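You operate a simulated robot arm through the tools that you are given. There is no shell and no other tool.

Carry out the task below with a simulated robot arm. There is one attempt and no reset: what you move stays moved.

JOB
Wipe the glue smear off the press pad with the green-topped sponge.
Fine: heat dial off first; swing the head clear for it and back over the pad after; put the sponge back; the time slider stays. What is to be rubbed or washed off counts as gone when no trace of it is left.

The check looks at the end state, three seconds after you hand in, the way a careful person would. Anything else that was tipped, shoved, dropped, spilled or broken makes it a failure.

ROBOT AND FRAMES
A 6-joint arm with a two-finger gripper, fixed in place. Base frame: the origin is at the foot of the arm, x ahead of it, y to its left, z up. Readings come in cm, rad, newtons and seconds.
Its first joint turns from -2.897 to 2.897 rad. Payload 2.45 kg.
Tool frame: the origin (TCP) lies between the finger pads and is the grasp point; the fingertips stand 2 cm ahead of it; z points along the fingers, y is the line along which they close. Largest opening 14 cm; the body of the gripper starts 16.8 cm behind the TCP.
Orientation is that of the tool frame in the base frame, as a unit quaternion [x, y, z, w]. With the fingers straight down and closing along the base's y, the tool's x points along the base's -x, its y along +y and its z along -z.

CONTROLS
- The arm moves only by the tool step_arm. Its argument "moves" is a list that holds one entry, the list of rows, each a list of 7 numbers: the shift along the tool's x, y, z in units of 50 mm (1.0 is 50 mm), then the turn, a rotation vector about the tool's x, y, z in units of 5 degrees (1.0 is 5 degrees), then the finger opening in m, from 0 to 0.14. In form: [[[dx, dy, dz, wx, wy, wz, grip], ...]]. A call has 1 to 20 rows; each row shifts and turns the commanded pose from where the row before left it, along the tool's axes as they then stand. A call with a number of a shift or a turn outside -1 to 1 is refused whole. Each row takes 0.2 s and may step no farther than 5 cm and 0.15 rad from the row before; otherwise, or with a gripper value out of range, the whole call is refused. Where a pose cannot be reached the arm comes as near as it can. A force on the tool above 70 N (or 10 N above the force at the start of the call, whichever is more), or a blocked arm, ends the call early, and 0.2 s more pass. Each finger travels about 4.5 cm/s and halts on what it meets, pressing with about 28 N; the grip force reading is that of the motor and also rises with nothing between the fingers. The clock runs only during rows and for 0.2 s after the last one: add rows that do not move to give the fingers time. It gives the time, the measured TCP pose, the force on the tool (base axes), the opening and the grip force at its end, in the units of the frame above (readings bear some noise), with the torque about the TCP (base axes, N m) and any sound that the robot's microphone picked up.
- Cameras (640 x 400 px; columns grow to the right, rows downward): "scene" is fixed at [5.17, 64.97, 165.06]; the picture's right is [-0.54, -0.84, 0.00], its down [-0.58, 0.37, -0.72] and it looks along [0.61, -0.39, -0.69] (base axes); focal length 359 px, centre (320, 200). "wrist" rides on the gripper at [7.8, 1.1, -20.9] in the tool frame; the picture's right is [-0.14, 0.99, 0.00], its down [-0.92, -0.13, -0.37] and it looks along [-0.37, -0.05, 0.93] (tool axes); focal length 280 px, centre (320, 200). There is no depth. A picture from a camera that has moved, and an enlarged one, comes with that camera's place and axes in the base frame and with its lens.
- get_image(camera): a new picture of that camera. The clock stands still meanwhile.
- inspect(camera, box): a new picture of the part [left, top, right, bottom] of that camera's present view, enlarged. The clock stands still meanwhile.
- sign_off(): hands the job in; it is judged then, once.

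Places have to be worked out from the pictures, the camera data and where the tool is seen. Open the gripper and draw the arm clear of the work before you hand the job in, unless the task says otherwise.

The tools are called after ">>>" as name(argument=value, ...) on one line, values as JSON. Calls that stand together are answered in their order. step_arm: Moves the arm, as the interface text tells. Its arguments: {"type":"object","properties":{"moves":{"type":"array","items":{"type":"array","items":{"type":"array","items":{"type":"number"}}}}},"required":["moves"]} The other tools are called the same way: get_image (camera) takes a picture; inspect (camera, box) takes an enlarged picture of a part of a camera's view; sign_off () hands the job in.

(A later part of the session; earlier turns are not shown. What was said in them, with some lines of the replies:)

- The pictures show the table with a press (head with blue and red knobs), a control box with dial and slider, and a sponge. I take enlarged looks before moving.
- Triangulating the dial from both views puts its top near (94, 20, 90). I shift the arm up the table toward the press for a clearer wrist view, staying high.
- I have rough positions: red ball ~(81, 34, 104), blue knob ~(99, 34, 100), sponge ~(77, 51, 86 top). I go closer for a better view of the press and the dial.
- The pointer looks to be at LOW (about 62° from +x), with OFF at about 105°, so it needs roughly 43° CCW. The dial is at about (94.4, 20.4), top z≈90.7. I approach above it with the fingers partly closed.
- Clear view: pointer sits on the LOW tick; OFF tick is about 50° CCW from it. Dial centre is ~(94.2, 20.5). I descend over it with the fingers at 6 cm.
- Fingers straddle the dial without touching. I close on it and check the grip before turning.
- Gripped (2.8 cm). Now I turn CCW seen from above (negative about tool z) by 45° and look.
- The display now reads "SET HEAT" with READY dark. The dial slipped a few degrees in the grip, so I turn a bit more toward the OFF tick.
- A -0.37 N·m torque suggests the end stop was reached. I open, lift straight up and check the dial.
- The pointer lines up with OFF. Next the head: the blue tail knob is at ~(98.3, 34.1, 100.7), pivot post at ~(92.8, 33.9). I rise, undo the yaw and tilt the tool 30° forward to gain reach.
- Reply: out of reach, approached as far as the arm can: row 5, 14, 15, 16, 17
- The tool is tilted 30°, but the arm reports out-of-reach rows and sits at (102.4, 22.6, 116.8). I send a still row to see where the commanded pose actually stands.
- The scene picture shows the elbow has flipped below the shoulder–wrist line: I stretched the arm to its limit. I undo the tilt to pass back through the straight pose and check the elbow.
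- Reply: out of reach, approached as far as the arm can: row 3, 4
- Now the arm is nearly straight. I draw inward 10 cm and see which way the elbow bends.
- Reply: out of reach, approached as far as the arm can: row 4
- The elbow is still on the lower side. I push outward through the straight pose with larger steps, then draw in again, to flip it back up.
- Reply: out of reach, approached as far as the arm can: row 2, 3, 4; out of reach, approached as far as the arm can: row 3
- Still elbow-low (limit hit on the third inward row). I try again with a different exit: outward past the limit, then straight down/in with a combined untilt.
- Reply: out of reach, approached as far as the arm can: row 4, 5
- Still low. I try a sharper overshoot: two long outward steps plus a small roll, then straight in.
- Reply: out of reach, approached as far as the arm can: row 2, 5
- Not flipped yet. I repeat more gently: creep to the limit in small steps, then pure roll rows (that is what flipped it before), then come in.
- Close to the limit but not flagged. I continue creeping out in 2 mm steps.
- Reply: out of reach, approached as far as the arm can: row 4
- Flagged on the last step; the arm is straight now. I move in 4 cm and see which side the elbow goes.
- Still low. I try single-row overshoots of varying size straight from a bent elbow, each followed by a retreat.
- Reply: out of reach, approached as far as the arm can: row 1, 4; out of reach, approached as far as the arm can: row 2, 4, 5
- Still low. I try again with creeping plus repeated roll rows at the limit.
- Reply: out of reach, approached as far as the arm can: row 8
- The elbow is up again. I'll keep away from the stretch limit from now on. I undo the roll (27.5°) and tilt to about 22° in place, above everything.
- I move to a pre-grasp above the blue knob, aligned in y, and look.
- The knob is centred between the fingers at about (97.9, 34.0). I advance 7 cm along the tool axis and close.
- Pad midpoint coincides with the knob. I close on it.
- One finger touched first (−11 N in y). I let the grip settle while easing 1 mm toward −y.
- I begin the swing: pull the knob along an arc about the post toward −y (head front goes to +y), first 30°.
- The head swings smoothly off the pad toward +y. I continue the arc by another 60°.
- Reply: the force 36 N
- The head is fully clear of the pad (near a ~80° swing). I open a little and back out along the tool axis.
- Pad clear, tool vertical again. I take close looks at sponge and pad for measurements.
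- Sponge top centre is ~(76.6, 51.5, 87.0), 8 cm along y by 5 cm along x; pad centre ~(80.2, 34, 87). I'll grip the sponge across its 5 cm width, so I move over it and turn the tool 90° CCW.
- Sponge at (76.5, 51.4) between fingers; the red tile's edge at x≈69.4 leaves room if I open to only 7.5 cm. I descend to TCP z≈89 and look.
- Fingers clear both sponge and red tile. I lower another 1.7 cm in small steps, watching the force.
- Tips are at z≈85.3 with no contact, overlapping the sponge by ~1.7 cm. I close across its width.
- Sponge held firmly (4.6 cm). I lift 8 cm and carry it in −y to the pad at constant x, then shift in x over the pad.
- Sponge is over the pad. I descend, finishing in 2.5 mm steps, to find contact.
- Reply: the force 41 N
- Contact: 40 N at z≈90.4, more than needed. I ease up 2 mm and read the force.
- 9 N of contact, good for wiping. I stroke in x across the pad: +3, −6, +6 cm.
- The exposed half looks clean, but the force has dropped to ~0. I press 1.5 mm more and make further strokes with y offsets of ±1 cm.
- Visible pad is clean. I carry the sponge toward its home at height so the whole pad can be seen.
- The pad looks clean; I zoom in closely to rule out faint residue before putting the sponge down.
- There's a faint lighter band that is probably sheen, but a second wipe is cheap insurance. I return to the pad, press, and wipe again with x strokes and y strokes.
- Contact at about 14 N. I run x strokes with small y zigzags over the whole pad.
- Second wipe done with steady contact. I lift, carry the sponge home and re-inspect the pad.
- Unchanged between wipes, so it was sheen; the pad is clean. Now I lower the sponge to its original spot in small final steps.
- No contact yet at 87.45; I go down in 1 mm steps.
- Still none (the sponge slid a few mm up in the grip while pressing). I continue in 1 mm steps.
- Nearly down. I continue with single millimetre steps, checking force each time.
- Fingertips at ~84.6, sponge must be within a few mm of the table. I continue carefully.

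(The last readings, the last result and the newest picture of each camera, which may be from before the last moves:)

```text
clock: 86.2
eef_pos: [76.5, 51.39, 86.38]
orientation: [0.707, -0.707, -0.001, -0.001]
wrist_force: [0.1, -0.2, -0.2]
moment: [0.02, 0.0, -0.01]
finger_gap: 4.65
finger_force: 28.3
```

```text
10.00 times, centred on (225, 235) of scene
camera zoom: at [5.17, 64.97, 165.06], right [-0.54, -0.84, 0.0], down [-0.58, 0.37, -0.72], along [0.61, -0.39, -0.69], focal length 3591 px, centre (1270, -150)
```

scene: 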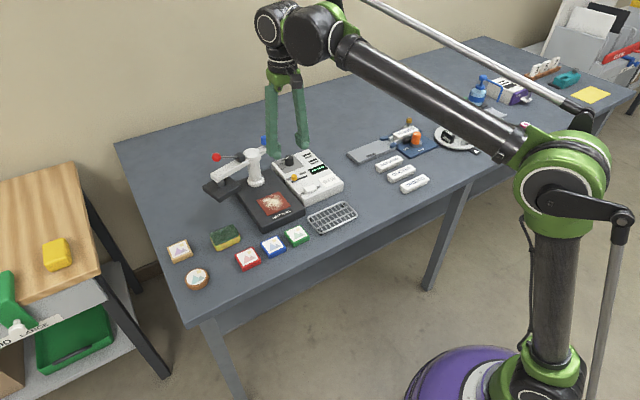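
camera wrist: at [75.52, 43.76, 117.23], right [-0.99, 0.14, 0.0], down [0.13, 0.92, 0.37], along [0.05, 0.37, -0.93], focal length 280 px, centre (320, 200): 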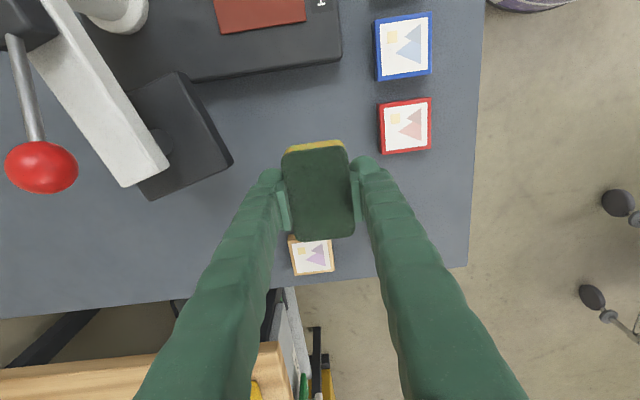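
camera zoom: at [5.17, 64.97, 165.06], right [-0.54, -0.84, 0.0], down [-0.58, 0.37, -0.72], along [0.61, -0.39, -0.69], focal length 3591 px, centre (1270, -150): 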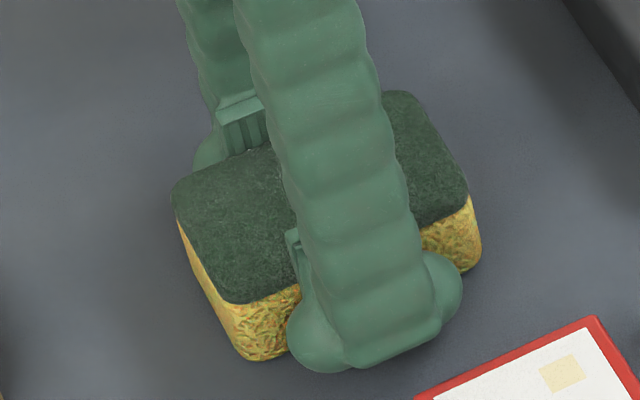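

Comparing with the pre-pick picture the sponge's lower corner is within ~1 mm of its original height. Two more 1 mm steps.

>>> step_arm(moves=[[[0, 0, 0.02, 0, 0, 0, 0.04], [0, 0, 0, 0, 0, 0, 0.04]]])

>>> step_arm(moves=[[[0, 0, 0.02, 0, 0, 0, 0.04], [0, 0, 0, 0, 0, 0, 0.04]]])

```text
clock: 86.8
eef_pos: [76.68, 51.31, 86.24]
orientation: [-0.707, 0.707, 0.0, 0.001]
wrist_force: [-0.4, -1.2, 4.1]
moment: [0.03, 0.0, 0.02]
finger_gap: 4.67
finger_force: 27.7
```

```text
clock: 87.4
eef_pos: [76.61, 51.38, 86.27]
orientation: [-0.707, 0.707, 0.001, 0.001]
wrist_force: [0.5, 1.3, 16.8]
moment: [0.03, -0.02, 0.0]
finger_gap: 4.65
finger_force: 27.9
```

Table contact (17 N). I ease off 1 mm, open to 7 cm, and rise.

>>> step_arm(moves=[[[0, 0, -0.02, 0, 0, 0, 0.04], [0, 0, 0, 0, 0, 0, 0.05], [0, 0, 0, 0, 0, 0, 0.06], [0, 0, 0, 0, 0, 0, 0.07], [0, 0, 0, 0, 0, 0, 0.07], [0, 0, -0.3, 0, 0, 0, 0.07], [0, 0, -0.6, 0, 0, 0, 0.07], [0, 0, -0.8, 0, 0, 0, 0.07], [0, 0, -0.8, 0, 0, 0, 0.07], [0, 0, -0.8, 0, 0, 0, 0.07], [0, 0, -0.8, 0, 0, 0, 0.07], [0, 0, 0, 0, 0, 0, 0.07]]])

>>> inspect(camera="scene", box=[150, 200, 310, 300])

>>> get_image(camera="wrist")

```text
clock: 90.0
eef_pos: [76.54, 51.32, 106.73]
orientation: [0.707, -0.707, -0.001, -0.001]
wrist_force: [0.2, 0.4, 0.0]
moment: [0.01, 0.01, 0.01]
finger_gap: 6.99
finger_force: 0.1
```

```text
4.00 times, centred on (230, 250) of scene
camera zoom: at [5.17, 64.97, 165.06], right [-0.54, -0.84, 0.0], down [-0.58, 0.37, -0.72], along [0.61, -0.39, -0.69], focal length 1437 px, centre (680, 0)
```

zoom: 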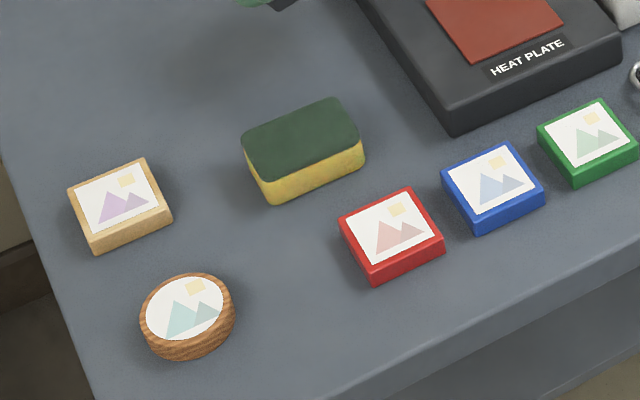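

```text
taken
camera wrist: at [75.42, 43.5, 127.69], right [-0.99, 0.14, 0.0], down [0.13, 0.92, 0.37], along [0.05, 0.37, -0.93], focal length 280 px, centre (320, 200)
```

wrist: 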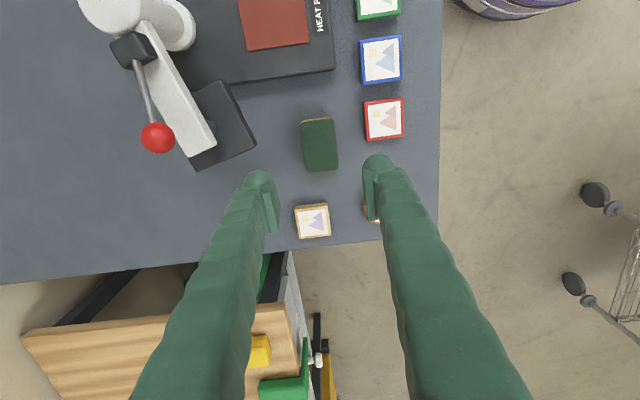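

The sponge is back within a couple of mm of its original spot. Now to swing the head back: I retrace to y≈28.8 and undo the 90° roll.

>>> step_arm(moves=[[[0.75, 0, 0, 0, 0, 0, 0.06], [0.75, 0, 0, 0, 0, 0, 0.06], [0.75, 0, 0, 0, 0, 0, 0.06], [0.75, 0, 0, 0, 0, 0, 0.06], [0.75, 0, 0, 0, 0, 0, 0.06], [0.75, 0, 0, 0, 0, 0, 0.06], [0, 0, 0, 0, 0, 1, 0.06], [0, 0, 0, 0, 0, 1, 0.06], [0, 0, 0, 0, 0, 1, 0.06], [0, 0, 0, 0, 0, 1, 0.06], [0, 0, 0, 0, 0, 1, 0.06], [0, 0, 0, 0, 0, 1, 0.06], [0, 0, 0, 0, 0, 1, 0.06], [0, 0, 0, 0, 0, 1, 0.06], [0, 0, 0, 0, 0, 1, 0.06], [0, 0, 0, 0, 0, 1, 0.06], [0, 0, 0, 0, 0, 1, 0.06], [0, 0, 0, 0, 0, 1, 0.06]]])

>>> step_arm(moves=[[[0, 0, 0, 0, 0, 1, 0.06], [0, 0, 0, 0, 0, 1, 0.06], [0, 0, 0, 0, 0, 1, 0.06], [0, 0, 0, 0, 0, 1, 0.06], [0, 0, 0, 0, 0, 1, 0.06], [0, 0, 0, 0, 0, 1, 0.06], [0, 0, 0, 0, -1, 0, 0.06], [0, 0, 0, 0, -1, 0, 0.06], [0, 0, 0, 0, -1, 0, 0.06], [0, 0, 0, 0, -1, 0, 0.06], [0, 0, 0, 0, -0.52, 0, 0.06], [0, 0, 0, 0, 0, 0, 0.06]]])

>>> get_image(camera="wrist")

>>> get_image(camera="scene")

```text
clock: 93.8
eef_pos: [76.65, 28.85, 106.7]
orientation: [-0.258, 0.966, 0.001, 0.001]
wrist_force: [0.8, -0.6, 0.3]
moment: [-0.02, -0.01, 0.02]
finger_gap: 6.02
finger_force: 0.0
```

```text
clock: 96.4
eef_pos: [76.62, 28.88, 106.9]
orientation: [0.0, 0.981, 0.001, 0.196]
wrist_force: [-0.2, 0.6, 0.0]
moment: [0.0, 0.03, -0.01]
finger_gap: 6.01
finger_force: 0.1
```

```text
taken
camera wrist: at [61.3, 29.94, 123.03], right [0.13, 0.99, 0.06], down [0.71, -0.13, 0.69], along [0.69, -0.05, -0.72], focal length 280 px, centre (320, 200)
```

wrist: 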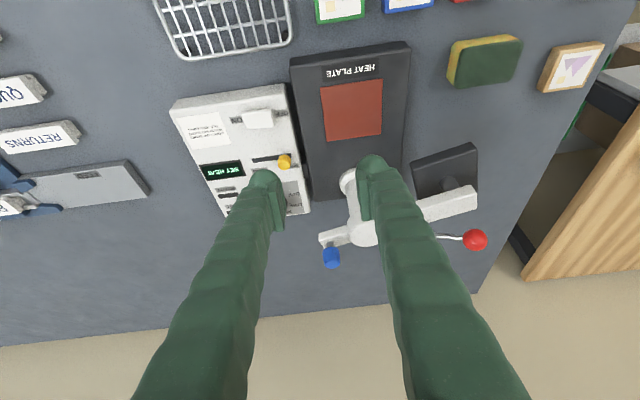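

```text
taken
```

scene: 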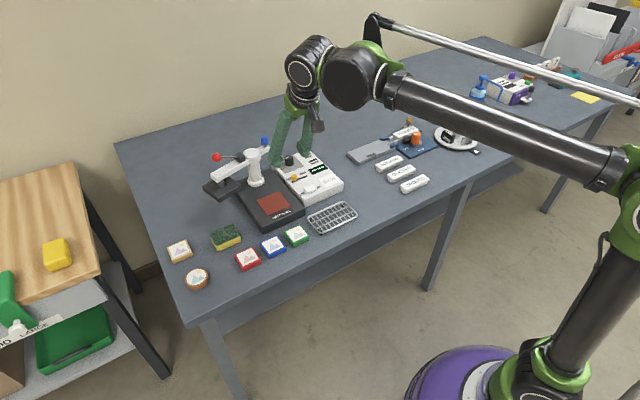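

The knob is at about (93.6, 28.5). I go to a pre-grasp 7 cm back along the tool axis.

>>> step_arm(moves=[[[-0.68, -0.02, 0.23, 0, 0, 0, 0.05], [-0.68, -0.02, 0.23, 0, 0, 0, 0.05], [-0.68, -0.02, 0.23, 0, 0, 0, 0.05], [-0.68, -0.02, 0.23, 0, 0, 0, 0.05], [0, 0, 0, 0, 0, 0, 0.05]]])

>>> inspect(camera="wrist", box=[220, 60, 420, 260])

>>> inspect(camera="scene", box=[220, 90, 320, 190])

```text
clock: 97.6
eef_pos: [91.14, 28.49, 107.66]
orientation: [0.0, 0.981, 0.002, 0.195]
wrist_force: [0.6, 0.2, 1.0]
moment: [-0.03, 0.01, -0.03]
finger_gap: 4.98
finger_force: 0.0
```

```text
2.00 times, centred on (320, 160) of wrist
camera zoom: at [75.73, 29.55, 124.07], right [0.13, 0.99, 0.06], down [0.71, -0.13, 0.69], along [0.69, -0.05, -0.72], focal length 561 px, centre (320, 280)
```

zoom: 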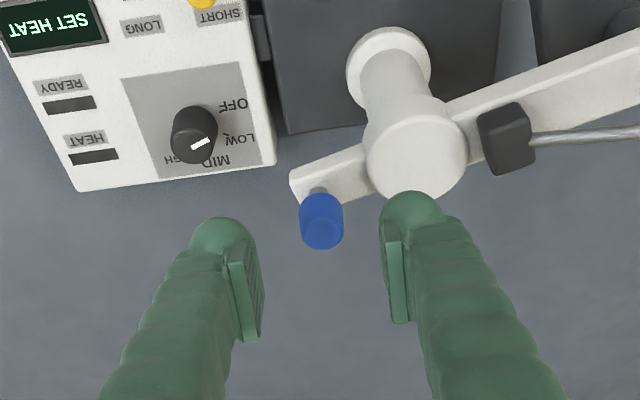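

```text
4.00 times, centred on (270, 140) of scene
camera zoom: at [5.17, 64.97, 165.06], right [-0.54, -0.84, 0.0], down [-0.58, 0.37, -0.72], along [0.61, -0.39, -0.69], focal length 1437 px, centre (520, 440)
```

zoom: 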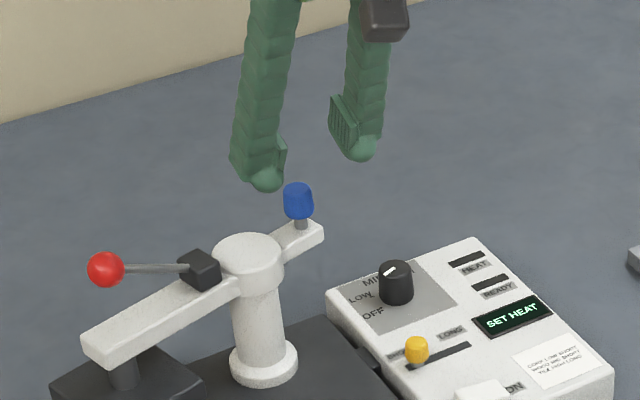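

Aligned. I narrow the opening to 4.2 cm (the post cap is close on the +y side), advance 6.5 cm and look.

>>> step_arm(moves=[[[0, 0, 0.4, 0, 0, 0, 0.042], [0, 0, 0.4, 0, 0, 0, 0.042], [0, 0, 0.3, 0, 0, 0, 0.042], [0, 0, 0.2, 0, 0, 0, 0.042], [0, 0, 0, 0, 0, 0, 0.042]]])

>>> inspect(camera="wrist", box=[220, 60, 420, 260])

>>> inspect(camera="scene", box=[220, 90, 320, 190])

```text
clock: 98.8
eef_pos: [93.51, 28.48, 101.73]
orientation: [-0.001, 0.981, 0.001, 0.196]
wrist_force: [0.9, 0.5, 0.2]
moment: [0.01, -0.01, 0.0]
finger_gap: 4.21
finger_force: 0.1
```

```text
2.00 times, centred on (320, 160) of wrist
camera zoom: at [78.17, 29.57, 117.99], right [0.13, 0.99, 0.06], down [0.71, -0.13, 0.69], along [0.69, -0.05, -0.72], focal length 561 px, centre (320, 280)
```

zoom: 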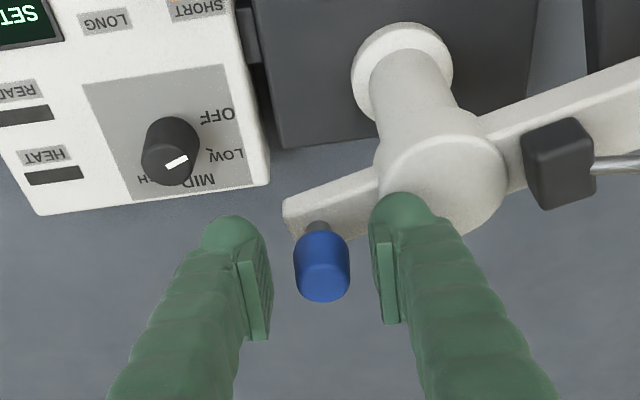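

```text
4.00 times, centred on (270, 140) of scene
camera zoom: at [5.17, 64.97, 165.06], right [-0.54, -0.84, 0.0], down [-0.58, 0.37, -0.72], along [0.61, -0.39, -0.69], focal length 1437 px, centre (520, 440)
```

zoom: 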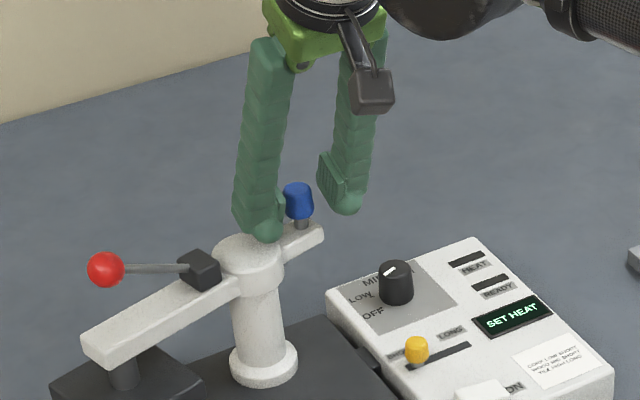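

The fingers straddle the knob. I close and start the reverse arc (first ~50°).

>>> step_arm(moves=[[[0, 0, 0, 0, 0, 0, 0.025], [0, 0, 0, 0, 0, 0, 0.018], [0, 0, 0, 0, 0, 0, 0.018], [0, 0, 0, 0, 0, 0, 0.018]]])

>>> step_arm(moves=[[[-0.17, 0.048, 0.071, 0, 0, 0, 0.018], [-0.162, 0.082, 0.068, 0, 0, 0, 0.018], [-0.148, 0.112, 0.061, 0, 0, 0, 0.018], [-0.127, 0.138, 0.053, 0, 0, 0, 0.018], [-0.103, 0.16, 0.043, 0, 0, 0, 0.018], [0, 0, 0, 0, 0, 0, 0.018]]])

>>> inspect(camera="wrist", box=[220, 0, 480, 260])

>>> inspect(camera="scene", box=[200, 90, 340, 250])

```text
clock: 99.8
eef_pos: [93.42, 28.61, 101.77]
orientation: [0.0, 0.981, 0.001, 0.195]
wrist_force: [1.5, 3.6, -0.8]
moment: [0.02, -0.03, 0.08]
finger_gap: 2.2
finger_force: 45.2
```

```text
clock: 101.2
eef_pos: [97.49, 31.06, 101.87]
orientation: [0.001, 0.98, 0.0, 0.197]
wrist_force: [1.8, -6.7, 10.3]
moment: [-0.13, 0.04, 0.28]
finger_gap: 2.2
finger_force: 45.4
```

```text
1.54 times, centred on (350, 130) of wrist
camera zoom: at [82.05, 32.12, 118.12], right [0.13, 0.99, 0.06], down [0.71, -0.13, 0.69], along [0.7, -0.05, -0.72], focal length 431 px, centre (274, 308)
```

zoom: 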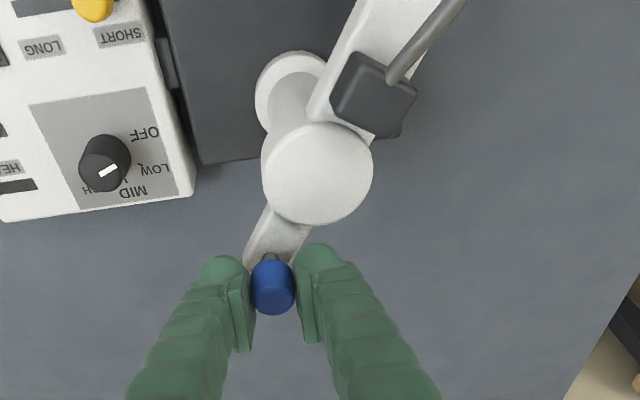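

```text
2.50 times, centred on (270, 170) of scene
camera zoom: at [5.17, 64.97, 165.06], right [-0.54, -0.84, 0.0], down [-0.58, 0.37, -0.72], along [0.61, -0.39, -0.69], focal length 898 px, centre (445, 275)
```

zoom: 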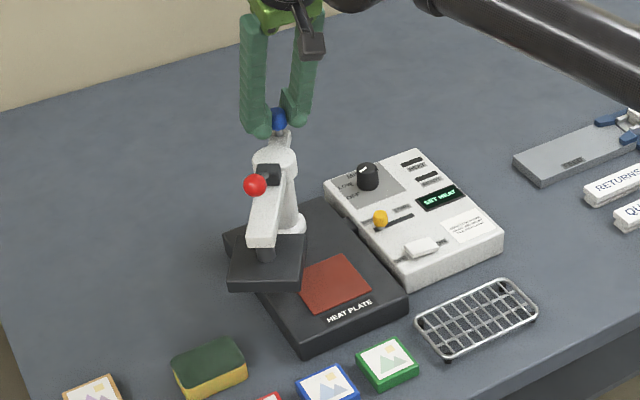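

Swinging back well. I finish the arc to the knob's original position (98.05, 34.1).

>>> step_arm(moves=[[[-0.063, 0.19, 0.026, 0, 0, 0, 0.018], [-0.033, 0.2, 0.014, 0, 0, 0, 0.018], [-0.007, 0.21, 0.003, 0, 0, 0, 0.018], [0, 0, 0, 0, 0, 0, 0.018], [0, 0, 0, 0, 0, 0, 0.018]]])

>>> inspect(camera="wrist", box=[220, 60, 420, 260])

>>> inspect(camera="scene", box=[220, 120, 380, 240])

```text
clock: 102.4
eef_pos: [97.83, 34.0, 101.79]
orientation: [0.001, 0.981, 0.001, 0.196]
wrist_force: [-9.1, -25.2, 0.4]
moment: [-0.29, 0.17, -0.14]
finger_gap: 2.18
finger_force: 44.6
```

```text
2.00 times, centred on (320, 160) of wrist
camera zoom: at [82.55, 35.07, 118.09], right [0.13, 0.99, 0.06], down [0.71, -0.13, 0.69], along [0.69, -0.05, -0.72], focal length 561 px, centre (320, 280)
```

zoom: 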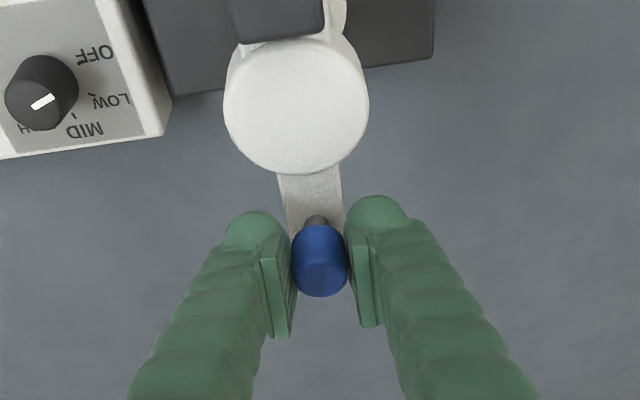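

```text
3.33 times, centred on (300, 180) of scene
camera zoom: at [5.17, 64.97, 165.06], right [-0.54, -0.84, 0.0], down [-0.58, 0.37, -0.72], along [0.61, -0.39, -0.69], focal length 1197 px, centre (387, 267)
```

zoom: 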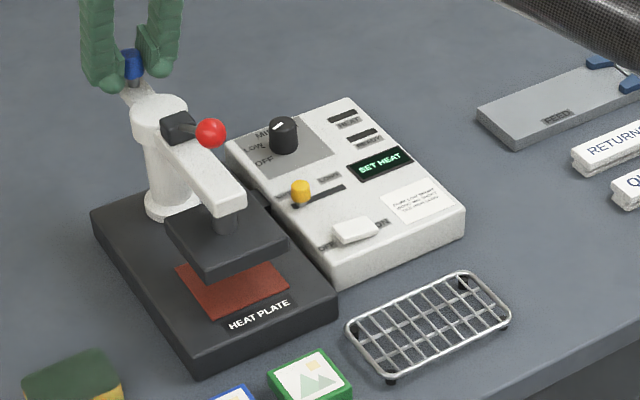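

The head is back at its home stop, matching the original picture. I release, back out along the tool axis, shift to −y away from the red ball, and retreat.

>>> step_arm(moves=[[[0, -0.02, 0, 0, 0, 0, 0.018], [0, 0, 0, 0, 0, 0, 0.05], [0, 0, 0, 0, 0, 0, 0.05], [0, 0, -0.4, 0, 0, 0, 0.05], [0, 0, -0.5, 0, 0, 0, 0.05], [0, 0, -0.6, 0, 0, 0, 0.05], [0, -0.5, 0, 0, 0, 0, 0.05], [0, -0.8, 0, 0, 0, 0, 0.05], [0, -0.8, 0, 0, 0, 0, 0.05], [0.6, 0, -0.25, 0, 0, 0, 0.05], [0.7, 0, -0.3, 0, 0, 0, 0.05], [0.7, 0, -0.3, 0, 0, 0, 0.05], [0.7, 0, -0.3, 0, 0, 0, 0.05], [0.7, 0, -0.3, 0, 0, 0, 0.05], [0.7, 0, -0.3, 0, 0, 0, 0.06], [0, 0, 0, 0, 1, 0, 0.08], [0, 0, 0, 0, 1, 0, 0.1], [0, 0, 0, 0, 1, 0, 0.12], [0, 0, 0, 0, 1, 0, 0.12], [0, 0, 0, 0, 0.5, 0, 0.12]]])

>>> get_image(camera="scene")

>>> get_image(camera="wrist")

>>> inspect(camera="scene", box=[220, 120, 380, 240])

```text
clock: 106.6
eef_pos: [72.76, 23.64, 109.01]
orientation: [0.0, 1.0, 0.001, 0.0]
wrist_force: [-0.1, 0.1, 1.0]
moment: [0.01, -0.04, 0.02]
finger_gap: 12.03
finger_force: 0.0
```

```text
taken
```

scene: 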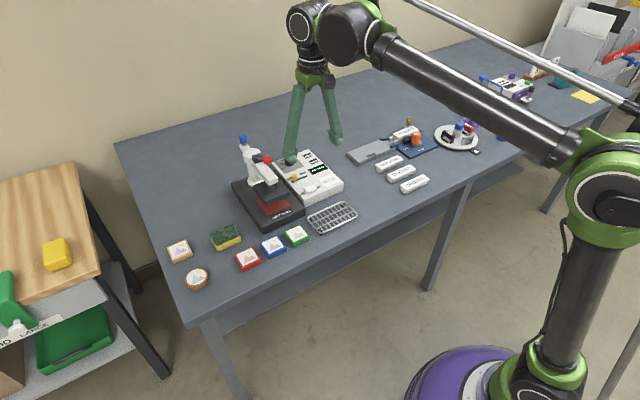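

```text
taken
camera wrist: at [64.79, 24.64, 129.78], right [0.14, 0.99, 0.0], down [0.92, -0.13, 0.37], along [0.37, -0.05, -0.93], focal length 280 px, centre (320, 200)
```

wrist: 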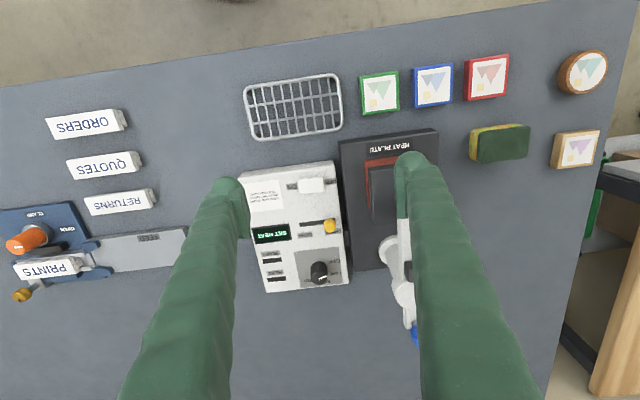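

```text
3.33 times, centred on (300, 180) of scene
camera zoom: at [5.17, 64.97, 165.06], right [-0.54, -0.84, 0.0], down [-0.58, 0.37, -0.72], along [0.61, -0.39, -0.69], focal length 1197 px, centre (387, 267)
```

zoom: 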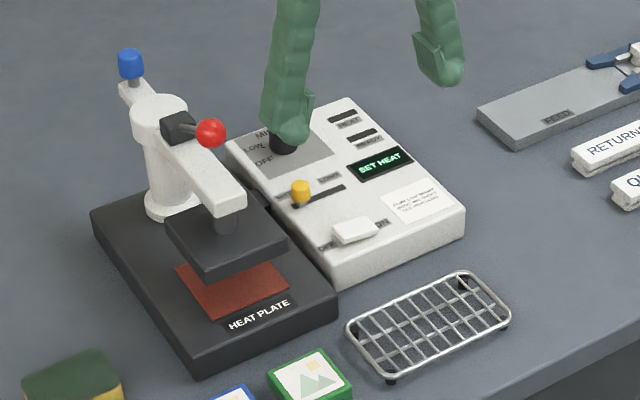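

Everything matches the goal state: dial OFF, slider unchanged, pad clean, head home, sponge back. I retreat the arm fully to near its starting pose and take a last look.

>>> step_arm(moves=[[[0.8, -0.3, -0.25, 0, 0, 0, 0.14], [0.8, -0.5, -0.25, 0, 0, 0, 0.14], [0.8, -0.5, -0.25, 0, 0, 0, 0.14], [0.8, -0.5, -0.25, 0, 0, 0, 0.14], [0.8, -0.5, -0.25, 0, 0, 0, 0.14], [0.8, -0.5, -0.15, 0, 0, 0, 0.14], [0, 0, 0, 0, 0, 0, 0.14]]])

>>> get_image(camera="scene")

>>> inspect(camera="scene", box=[260, 140, 340, 200])

>>> inspect(camera="scene", box=[150, 180, 310, 300])

```text
clock: 108.2
eef_pos: [48.51, 9.41, 115.93]
orientation: [0.0, 1.0, 0.001, 0.001]
wrist_force: [0.5, 0.8, 0.5]
moment: [0.0, -0.01, -0.01]
finger_gap: 14.02
finger_force: 0.1
```

```text
taken
```

scene: 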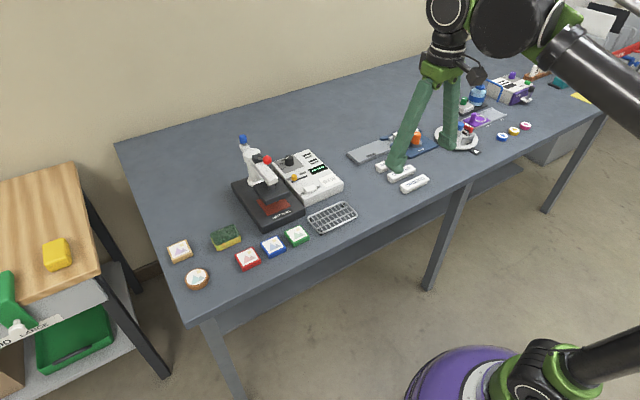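

```text
6.67 times, centred on (300, 170) of scene
camera zoom: at [5.17, 64.97, 165.06], right [-0.54, -0.84, 0.0], down [-0.58, 0.37, -0.72], along [0.61, -0.39, -0.69], focal length 2394 px, centre (453, 400)
```

zoom: 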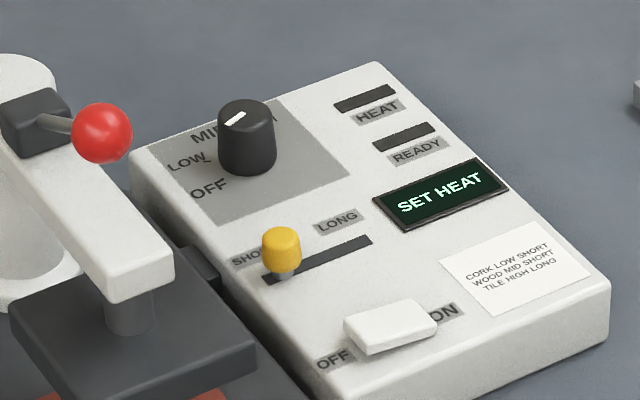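

```text
3.33 times, centred on (230, 240) of scene
camera zoom: at [5.17, 64.97, 165.06], right [-0.54, -0.84, 0.0], down [-0.58, 0.37, -0.72], along [0.61, -0.39, -0.69], focal length 1197 px, centre (620, 67)
```

zoom: 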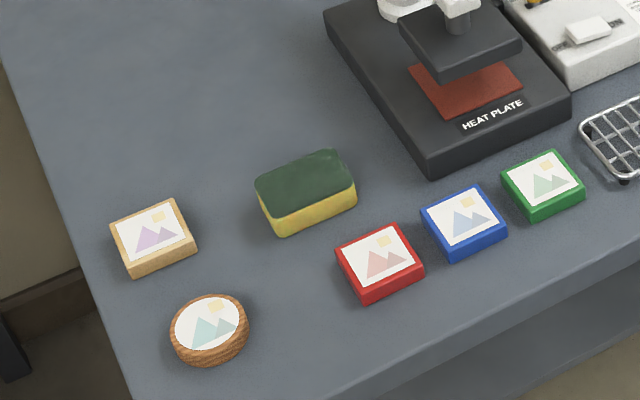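

The pointer is at ~104°, on OFF. The slider is unmoved, the head is over the clean pad, the sponge is in place and the arm is clear. Handing in.

>>> sign_off()

```text
The job is handed in.
```

The glue smear is wiped off the press pad, and the job is handed in; I haven't seen the check's result.

- **Dial:** I turned it from LOW to OFF before anything else. The pointer is on the OFF mark and the display changed from READY to SET HEAT.
- **Press head:** I swung it clear with the blue knob. Afterwards I swung it back until it stopped over the pad, where it looks the same as in the first picture.
- **Pad:** I wiped it twice with the green-topped sponge. Enlarged pictures after each wipe show no trace; a faint lighter band looked the same both times, so I took it for sheen.
- **Sponge:** It is back within about 2 mm of where it was.
- **Time slider:** I didn't touch it, and it shows at the same place as before.

Partway through, the arm overstretched and its elbow flipped downward. It took several moves above the table to recover. Nothing was touched, and the final pictures show nothing else out of place. The gripper is open and the arm is back near its starting pose.
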